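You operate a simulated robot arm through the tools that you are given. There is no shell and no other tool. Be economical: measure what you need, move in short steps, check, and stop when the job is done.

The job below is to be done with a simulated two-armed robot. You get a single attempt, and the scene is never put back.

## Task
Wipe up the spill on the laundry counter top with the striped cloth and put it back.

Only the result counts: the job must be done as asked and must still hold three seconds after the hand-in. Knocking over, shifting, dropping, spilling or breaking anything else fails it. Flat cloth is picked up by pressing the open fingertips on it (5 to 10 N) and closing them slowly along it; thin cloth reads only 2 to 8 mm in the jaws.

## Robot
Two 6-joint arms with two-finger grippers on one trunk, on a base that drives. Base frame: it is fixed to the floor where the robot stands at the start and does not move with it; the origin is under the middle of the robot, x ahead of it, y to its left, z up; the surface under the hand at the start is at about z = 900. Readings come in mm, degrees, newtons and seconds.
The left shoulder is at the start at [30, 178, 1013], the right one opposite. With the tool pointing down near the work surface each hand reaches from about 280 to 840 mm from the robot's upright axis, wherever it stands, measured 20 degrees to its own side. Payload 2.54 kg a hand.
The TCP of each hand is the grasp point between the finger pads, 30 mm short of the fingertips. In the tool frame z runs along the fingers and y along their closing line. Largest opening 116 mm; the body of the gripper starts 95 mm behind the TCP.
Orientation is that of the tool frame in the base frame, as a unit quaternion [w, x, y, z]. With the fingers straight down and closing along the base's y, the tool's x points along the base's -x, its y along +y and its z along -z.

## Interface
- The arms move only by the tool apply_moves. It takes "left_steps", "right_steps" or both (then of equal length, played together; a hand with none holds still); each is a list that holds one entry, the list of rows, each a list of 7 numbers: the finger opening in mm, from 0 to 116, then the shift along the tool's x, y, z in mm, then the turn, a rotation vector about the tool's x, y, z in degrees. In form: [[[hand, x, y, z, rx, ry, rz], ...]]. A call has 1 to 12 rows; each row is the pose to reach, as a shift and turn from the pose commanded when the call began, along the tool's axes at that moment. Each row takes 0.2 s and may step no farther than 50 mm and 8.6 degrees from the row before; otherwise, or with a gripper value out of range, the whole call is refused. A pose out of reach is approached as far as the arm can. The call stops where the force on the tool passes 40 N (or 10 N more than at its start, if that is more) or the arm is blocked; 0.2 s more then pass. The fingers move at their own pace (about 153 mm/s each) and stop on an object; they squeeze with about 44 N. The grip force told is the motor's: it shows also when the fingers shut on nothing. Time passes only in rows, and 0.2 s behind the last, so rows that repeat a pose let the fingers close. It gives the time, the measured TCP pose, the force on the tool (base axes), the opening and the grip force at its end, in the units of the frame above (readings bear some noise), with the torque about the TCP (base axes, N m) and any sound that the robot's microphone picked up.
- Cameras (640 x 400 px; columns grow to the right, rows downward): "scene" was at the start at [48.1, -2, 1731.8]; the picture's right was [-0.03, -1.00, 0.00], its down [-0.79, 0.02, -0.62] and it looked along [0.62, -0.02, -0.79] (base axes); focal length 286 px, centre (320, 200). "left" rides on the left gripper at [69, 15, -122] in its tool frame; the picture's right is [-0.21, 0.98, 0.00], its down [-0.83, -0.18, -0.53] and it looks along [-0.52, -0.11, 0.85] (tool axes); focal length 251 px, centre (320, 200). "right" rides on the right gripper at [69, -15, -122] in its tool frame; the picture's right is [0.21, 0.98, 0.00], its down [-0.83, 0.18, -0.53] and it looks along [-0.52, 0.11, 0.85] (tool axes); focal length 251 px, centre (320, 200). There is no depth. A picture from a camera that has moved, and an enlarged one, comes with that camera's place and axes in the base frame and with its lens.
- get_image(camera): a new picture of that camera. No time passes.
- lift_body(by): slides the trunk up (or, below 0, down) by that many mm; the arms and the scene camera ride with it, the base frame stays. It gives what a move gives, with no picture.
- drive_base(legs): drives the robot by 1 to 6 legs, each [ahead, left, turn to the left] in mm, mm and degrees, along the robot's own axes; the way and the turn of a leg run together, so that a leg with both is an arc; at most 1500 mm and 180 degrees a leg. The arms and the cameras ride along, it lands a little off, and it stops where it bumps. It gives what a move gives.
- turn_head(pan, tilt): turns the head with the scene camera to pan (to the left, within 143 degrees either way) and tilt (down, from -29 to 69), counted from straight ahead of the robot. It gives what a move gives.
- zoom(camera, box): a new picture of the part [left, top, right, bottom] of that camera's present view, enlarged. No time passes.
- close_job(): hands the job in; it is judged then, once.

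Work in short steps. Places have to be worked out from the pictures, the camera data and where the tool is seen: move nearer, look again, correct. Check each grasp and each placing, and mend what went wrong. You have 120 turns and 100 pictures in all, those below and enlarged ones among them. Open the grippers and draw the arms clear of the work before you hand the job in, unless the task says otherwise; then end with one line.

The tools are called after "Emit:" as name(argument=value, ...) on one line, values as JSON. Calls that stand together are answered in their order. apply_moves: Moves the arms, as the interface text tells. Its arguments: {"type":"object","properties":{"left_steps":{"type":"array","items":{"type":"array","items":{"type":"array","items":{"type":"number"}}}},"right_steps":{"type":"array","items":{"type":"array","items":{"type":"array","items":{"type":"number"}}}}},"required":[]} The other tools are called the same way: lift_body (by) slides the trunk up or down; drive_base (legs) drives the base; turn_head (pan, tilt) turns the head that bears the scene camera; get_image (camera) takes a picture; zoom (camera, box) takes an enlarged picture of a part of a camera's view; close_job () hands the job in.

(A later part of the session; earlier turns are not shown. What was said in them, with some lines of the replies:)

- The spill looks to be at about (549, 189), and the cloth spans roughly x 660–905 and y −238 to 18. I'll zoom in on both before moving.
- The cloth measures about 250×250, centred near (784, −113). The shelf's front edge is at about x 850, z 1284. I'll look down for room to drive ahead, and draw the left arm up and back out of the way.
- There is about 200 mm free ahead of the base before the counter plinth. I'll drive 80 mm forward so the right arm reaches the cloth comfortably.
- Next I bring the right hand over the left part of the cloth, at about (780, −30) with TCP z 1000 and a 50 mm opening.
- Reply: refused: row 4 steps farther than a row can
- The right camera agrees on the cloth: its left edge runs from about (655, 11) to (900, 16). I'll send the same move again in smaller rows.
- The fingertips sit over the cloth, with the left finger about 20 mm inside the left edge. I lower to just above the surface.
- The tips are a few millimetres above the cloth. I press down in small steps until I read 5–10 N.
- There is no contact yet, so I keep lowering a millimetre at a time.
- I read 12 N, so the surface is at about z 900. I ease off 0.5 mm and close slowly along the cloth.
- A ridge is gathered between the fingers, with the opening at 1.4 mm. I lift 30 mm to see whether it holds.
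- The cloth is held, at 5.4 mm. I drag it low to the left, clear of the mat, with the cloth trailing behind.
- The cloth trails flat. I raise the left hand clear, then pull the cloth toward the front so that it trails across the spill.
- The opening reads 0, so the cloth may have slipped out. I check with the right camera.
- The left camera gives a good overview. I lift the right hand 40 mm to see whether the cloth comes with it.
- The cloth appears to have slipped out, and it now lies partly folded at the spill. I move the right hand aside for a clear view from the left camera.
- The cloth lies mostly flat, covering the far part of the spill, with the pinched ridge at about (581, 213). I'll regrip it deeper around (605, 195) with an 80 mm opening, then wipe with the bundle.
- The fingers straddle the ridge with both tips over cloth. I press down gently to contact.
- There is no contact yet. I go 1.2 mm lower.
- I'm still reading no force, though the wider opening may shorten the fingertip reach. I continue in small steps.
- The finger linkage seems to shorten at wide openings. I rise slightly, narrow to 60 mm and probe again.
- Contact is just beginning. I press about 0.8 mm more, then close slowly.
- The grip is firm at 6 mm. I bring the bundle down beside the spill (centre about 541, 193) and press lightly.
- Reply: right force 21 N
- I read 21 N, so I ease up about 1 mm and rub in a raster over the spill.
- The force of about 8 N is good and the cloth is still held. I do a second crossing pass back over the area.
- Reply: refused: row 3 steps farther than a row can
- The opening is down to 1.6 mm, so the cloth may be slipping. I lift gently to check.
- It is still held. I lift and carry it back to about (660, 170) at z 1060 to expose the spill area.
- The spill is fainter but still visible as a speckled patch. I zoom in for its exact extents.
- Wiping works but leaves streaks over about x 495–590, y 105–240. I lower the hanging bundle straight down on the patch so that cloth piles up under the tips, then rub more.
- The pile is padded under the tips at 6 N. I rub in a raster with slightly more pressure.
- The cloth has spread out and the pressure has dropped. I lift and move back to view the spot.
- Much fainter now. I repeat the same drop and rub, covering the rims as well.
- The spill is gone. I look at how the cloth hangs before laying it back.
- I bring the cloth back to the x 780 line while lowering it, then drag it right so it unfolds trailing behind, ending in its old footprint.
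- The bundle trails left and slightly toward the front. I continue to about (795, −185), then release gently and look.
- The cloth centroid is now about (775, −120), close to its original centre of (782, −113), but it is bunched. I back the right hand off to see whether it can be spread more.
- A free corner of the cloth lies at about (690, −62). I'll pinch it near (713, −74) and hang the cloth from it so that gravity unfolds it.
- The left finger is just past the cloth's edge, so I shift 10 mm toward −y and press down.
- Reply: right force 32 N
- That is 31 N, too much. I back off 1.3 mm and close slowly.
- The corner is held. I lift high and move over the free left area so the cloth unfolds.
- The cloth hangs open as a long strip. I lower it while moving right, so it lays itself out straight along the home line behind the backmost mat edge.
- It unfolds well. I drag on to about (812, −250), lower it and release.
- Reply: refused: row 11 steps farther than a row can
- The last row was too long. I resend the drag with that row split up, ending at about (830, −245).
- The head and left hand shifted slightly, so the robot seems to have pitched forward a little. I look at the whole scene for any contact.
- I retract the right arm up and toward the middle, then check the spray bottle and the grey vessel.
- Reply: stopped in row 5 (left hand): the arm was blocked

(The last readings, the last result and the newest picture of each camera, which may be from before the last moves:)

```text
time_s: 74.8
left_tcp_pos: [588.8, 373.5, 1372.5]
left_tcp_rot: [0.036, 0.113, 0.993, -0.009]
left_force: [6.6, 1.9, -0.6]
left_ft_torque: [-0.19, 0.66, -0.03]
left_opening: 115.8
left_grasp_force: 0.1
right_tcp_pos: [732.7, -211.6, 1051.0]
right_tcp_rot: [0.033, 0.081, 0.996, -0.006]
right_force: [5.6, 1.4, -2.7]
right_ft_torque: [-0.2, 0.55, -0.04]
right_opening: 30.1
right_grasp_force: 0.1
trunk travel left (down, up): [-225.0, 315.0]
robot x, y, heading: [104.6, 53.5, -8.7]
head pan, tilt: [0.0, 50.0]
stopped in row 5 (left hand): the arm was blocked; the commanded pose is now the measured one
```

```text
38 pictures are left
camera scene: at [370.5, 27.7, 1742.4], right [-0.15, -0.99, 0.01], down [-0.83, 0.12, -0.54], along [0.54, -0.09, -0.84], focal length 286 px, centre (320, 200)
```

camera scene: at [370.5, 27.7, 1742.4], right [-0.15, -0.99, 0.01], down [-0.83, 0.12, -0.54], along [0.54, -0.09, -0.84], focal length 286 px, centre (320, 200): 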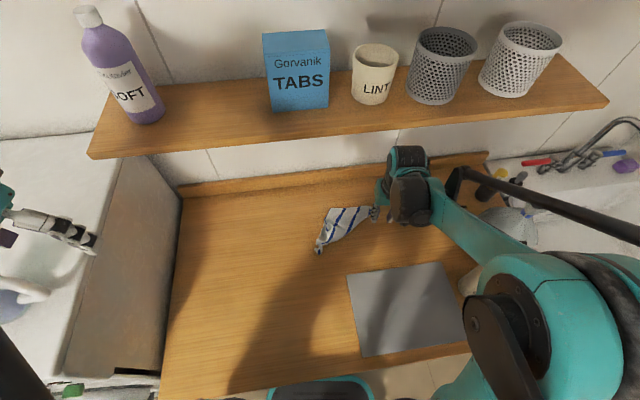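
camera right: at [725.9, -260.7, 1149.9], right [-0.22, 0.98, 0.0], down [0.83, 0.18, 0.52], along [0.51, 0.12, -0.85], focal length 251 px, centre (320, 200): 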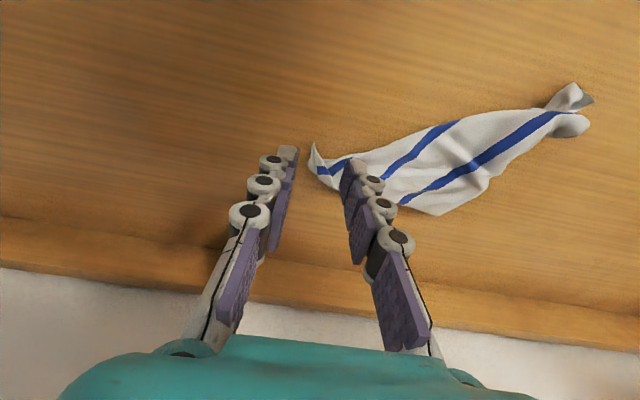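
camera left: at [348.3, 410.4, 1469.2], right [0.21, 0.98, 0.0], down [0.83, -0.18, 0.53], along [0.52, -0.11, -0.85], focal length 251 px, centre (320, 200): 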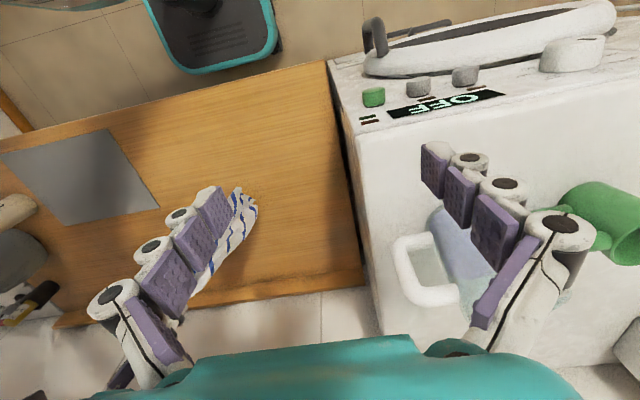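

The robot is tipping forward, so I must bring the weight back at once. I pull both arms back toward the body.

Emit:
apply_moves(left_steps=[[[116, 40, 0, -10, 0, 0, 0], [116, 80, 0, -20, 0, 0, 0], [116, 120, 0, -30, 0, 0, 0], [116, 160, 0, -40, 0, 0, 0]]], right_steps=[[[30, 40, 0, -20, 0, 0, 0], [30, 80, 0, -40, 0, 0, 0], [30, 120, 0, -60, 0, 0, 0], [30, 160, 0, -80, 0, 0, 0]]])

Emit:
get_image(camera="scene")

```text
time_s: 75.2
left_tcp_pos: [324.1, 416.0, 1427.6]
left_tcp_rot: [0.139, 0.204, 0.969, -0.013]
left_force: [-7.7, 5.3, -2.2]
left_ft_torque: [-0.55, -0.74, 0.05]
left_opening: 116.3
left_grasp_force: 0.0
right_tcp_pos: [458.9, -158.5, 1152.4]
right_tcp_rot: [0.135, 0.099, 0.986, -0.012]
right_force: [-10.3, 3.3, -0.2]
right_ft_torque: [-0.26, -0.9, -0.02]
right_opening: 30.1
right_grasp_force: 0.0
trunk travel left (down, up): [-225.0, 315.0]
robot x, y, heading: [104.7, 82.2, -10.6]
head pan, tilt: [0.0, 50.0]
stopped in row 1 (left hand): the arm was blocked; the commanded pose is now the measured one
```

```text
37 pictures are left
camera scene: at [33.9, 100.6, 1743.9], right [-0.18, -0.98, 0.0], down [-0.71, 0.13, -0.69], along [0.68, -0.13, -0.72], focal length 286 px, centre (320, 200)
```

scene: 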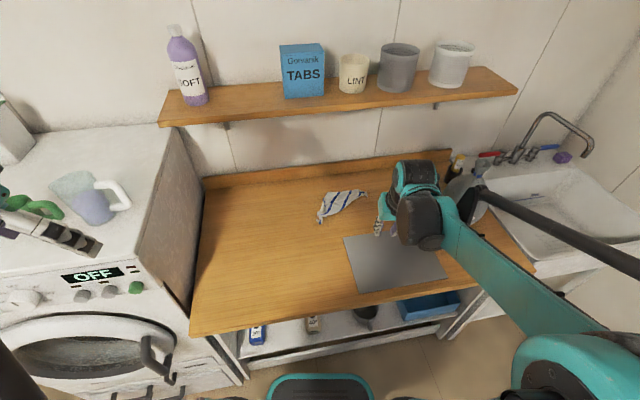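

It is rocking back now. I hold still so it can settle.

Emit:
apply_moves(right_steps=[[[30, 0, 0, 0, 0, 0, 0], [30, 0, 0, 0, 0, 0, 0], [30, 0, 0, 0, 0, 0, 0]]])

Emit:
get_image(camera="scene")

```text
time_s: 75.7
left_tcp_pos: [555.7, 397.1, 1360.4]
left_tcp_rot: [0.043, 0.147, 0.988, -0.004]
left_force: [0.8, 1.3, 2.9]
left_ft_torque: [-0.18, 0.1, -0.08]
left_opening: 115.4
left_grasp_force: 0.0
right_tcp_pos: [684.0, -182.2, 1047.6]
right_tcp_rot: [0.039, 0.091, 0.995, -0.005]
right_force: [3.3, -0.3, 3.3]
right_ft_torque: [-0.05, 0.27, -0.01]
right_opening: 29.8
right_grasp_force: 0.1
trunk travel left (down, up): [-225.0, 315.0]
robot x, y, heading: [111.1, 89.9, -9.3]
head pan, tilt: [0.0, 50.0]
stopped in row 2 (left hand): the arm was blocked; the commanded pose is now the measured one
```

```text
36 pictures are left
camera scene: at [275.6, 67.7, 1739.1], right [-0.17, -0.99, 0.0], down [-0.8, 0.13, -0.59], along [0.58, -0.1, -0.81], focal length 286 px, centre (320, 200)
```

scene: 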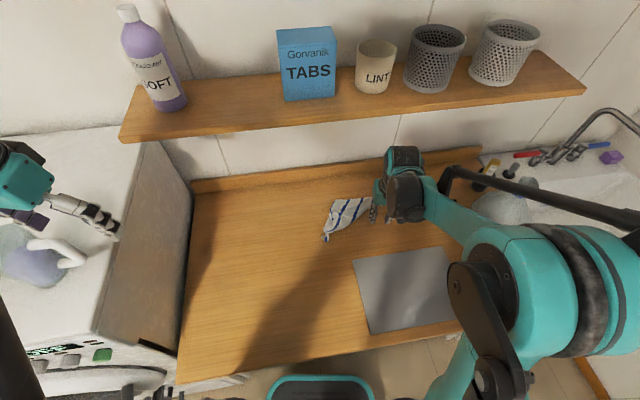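

It is still swaying. I wait once more before touching anything.

Emit:
apply_moves(right_steps=[[[30, 5, 0, -5, 0, 0, 0], [30, 10, 0, -10, 0, 0, 0], [30, 15, 0, -15, 0, 0, 0]]])

Emit:
apply_moves(right_steps=[[[30, 5, 0, -5, 0, 0, 0], [30, 10, 0, -10, 0, 0, 0], [30, 15, 0, -15, 0, 0, 0]]])

```text
time_s: 76.5
left_tcp_pos: [456.0, 404.4, 1376.2]
left_tcp_rot: [0.077, 0.142, 0.987, -0.003]
left_force: [-3.7, 0.0, 0.7]
left_ft_torque: [0.02, -0.29, 0.04]
left_opening: 115.9
left_grasp_force: 0.0
right_tcp_pos: [589.4, -172.6, 1093.0]
right_tcp_rot: [0.073, 0.091, 0.993, -0.005]
right_force: [-2.2, 0.1, 1.1]
right_ft_torque: [-0.02, -0.21, 0.01]
right_opening: 30.0
right_grasp_force: 0.2
trunk travel left (down, up): [-225.0, 315.0]
robot x, y, heading: [108.0, 87.2, -9.5]
head pan, tilt: [0.0, 50.0]
```

```text
time_s: 77.3
left_tcp_pos: [460.4, 408.2, 1373.2]
left_tcp_rot: [0.074, 0.141, 0.987, -0.003]
left_force: [0.6, -0.6, 0.3]
left_ft_torque: [0.0, 0.07, 0.02]
left_opening: 116.1
left_grasp_force: 0.0
right_tcp_pos: [576.3, -167.0, 1101.2]
right_tcp_rot: [0.069, 0.09, 0.994, -0.005]
right_force: [0.5, -0.2, -0.9]
right_ft_torque: [-0.01, 0.02, 0.0]
right_opening: 29.9
right_grasp_force: 0.1
trunk travel left (down, up): [-225.0, 315.0]
robot x, y, heading: [103.5, 91.1, -9.5]
head pan, tilt: [0.0, 50.0]
```

It has settled, with the base now at (104, 91) and heading −9.5°. I check the scene for any damage.

Emit:
get_image(camera="scene")

Emit:
get_image(camera="left")

Emit:
get_image(camera="right")

```text
35 pictures are left
camera scene: at [153.6, 82.7, 1734.3], right [-0.17, -0.99, 0.0], down [-0.76, 0.13, -0.64], along [0.63, -0.11, -0.77], focal length 286 px, centre (320, 200)
```

scene: 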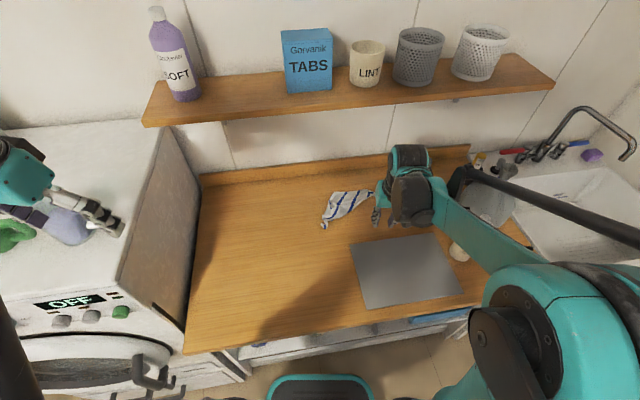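

```text
34 pictures are left
camera left: at [382.5, 446.2, 1485.7], right [0.48, 0.88, 0.05], down [0.66, -0.39, 0.65], along [0.59, -0.28, -0.76], focal length 251 px, centre (320, 200)
```

left: 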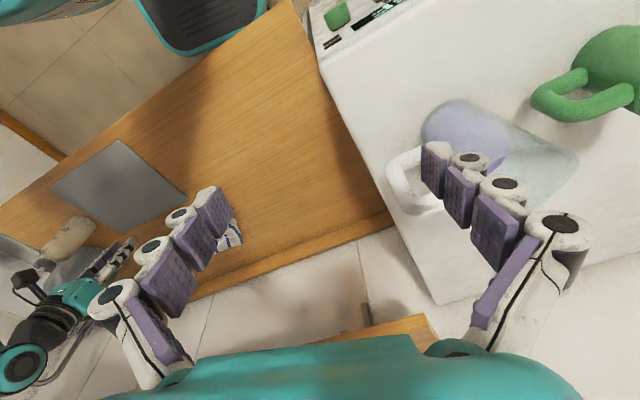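

```text
33 pictures are left
camera right: at [490.0, -166.5, 1213.4], right [-0.03, 1.0, -0.03], down [0.76, 0.04, 0.64], along [0.64, 0.0, -0.76], focal length 251 px, centre (320, 200)
```

right: 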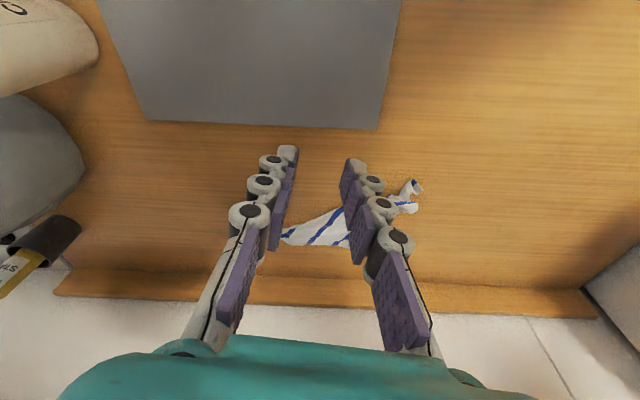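

Everything still stands and the mat is where it was. I draw the right arm gently back and up, then check the cloth and the spill spot one last time.

Emit:
apply_moves(right_steps=[[[60, 20, -5, -10, 0, 0, 0], [80, 40, -10, -20, 0, 0, 0], [80, 60, -15, -30, 0, 0, 0], [80, 80, -20, -40, 0, 0, 0], [80, 100, -25, -50, 0, 0, 0], [80, 120, -30, -60, 0, 0, 0]]])

Emit:
zoom(camera="scene", box=[170, 140, 490, 340])

Emit:
get_image(camera="right")

```text
time_s: 78.7
left_tcp_pos: [457.2, 408.1, 1374.8]
left_tcp_rot: [0.074, 0.142, 0.987, -0.002]
left_force: [-0.7, -0.1, 0.6]
left_ft_torque: [-0.01, -0.01, 0.0]
left_opening: 115.7
left_grasp_force: 0.0
right_tcp_pos: [443.2, -172.7, 1145.3]
right_tcp_rot: [0.072, 0.09, 0.993, -0.005]
right_force: [-0.3, 0.9, -0.6]
right_ft_torque: [0.0, -0.03, -0.02]
right_opening: 79.8
right_grasp_force: 0.0
trunk travel left (down, up): [-225.0, 315.0]
robot x, y, heading: [102.4, 90.7, -9.2]
head pan, tilt: [0.0, 50.0]
```

```text
2.00 times, centred on (330, 240) of scene
camera zoom: at [149.8, 83.0, 1734.4], right [-0.16, -0.99, 0.0], down [-0.76, 0.13, -0.64], along [0.63, -0.11, -0.77], focal length 572 px, centre (300, 120)
```

zoom: 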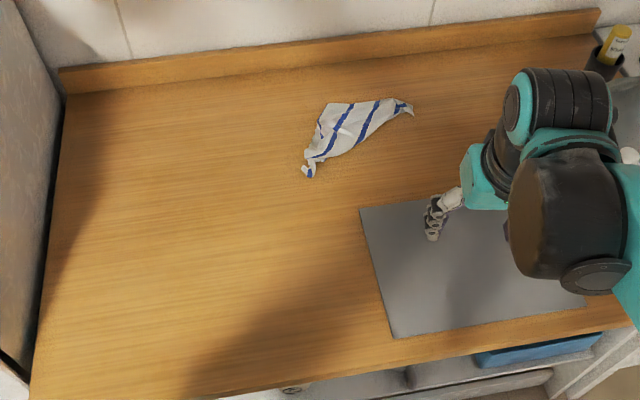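

```text
31 pictures are left
camera right: at [357.0, -173.5, 1257.0], right [-0.03, 1.0, -0.03], down [0.76, 0.04, 0.65], along [0.65, 0.0, -0.76], focal length 251 px, centre (320, 200)
```

right: 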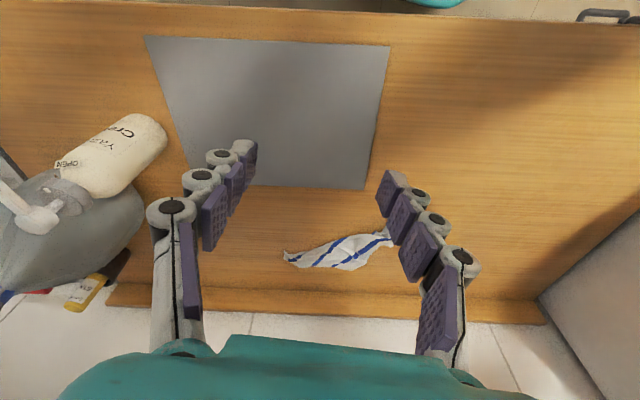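

The spill is gone. The cloth's centre is at about (794, −121), within about 15 mm of its original centre, and everything else looks undisturbed with the hands open and clear. I hand in.

Emit:
close_job()

```text
The job is handed in.
```

I wiped up the spill and put the striped cloth back within about 15 mm of where it was, but it lies folded rather than flat; the robot tipped forward and rocked once near the end, and nothing appears knocked over or moved.
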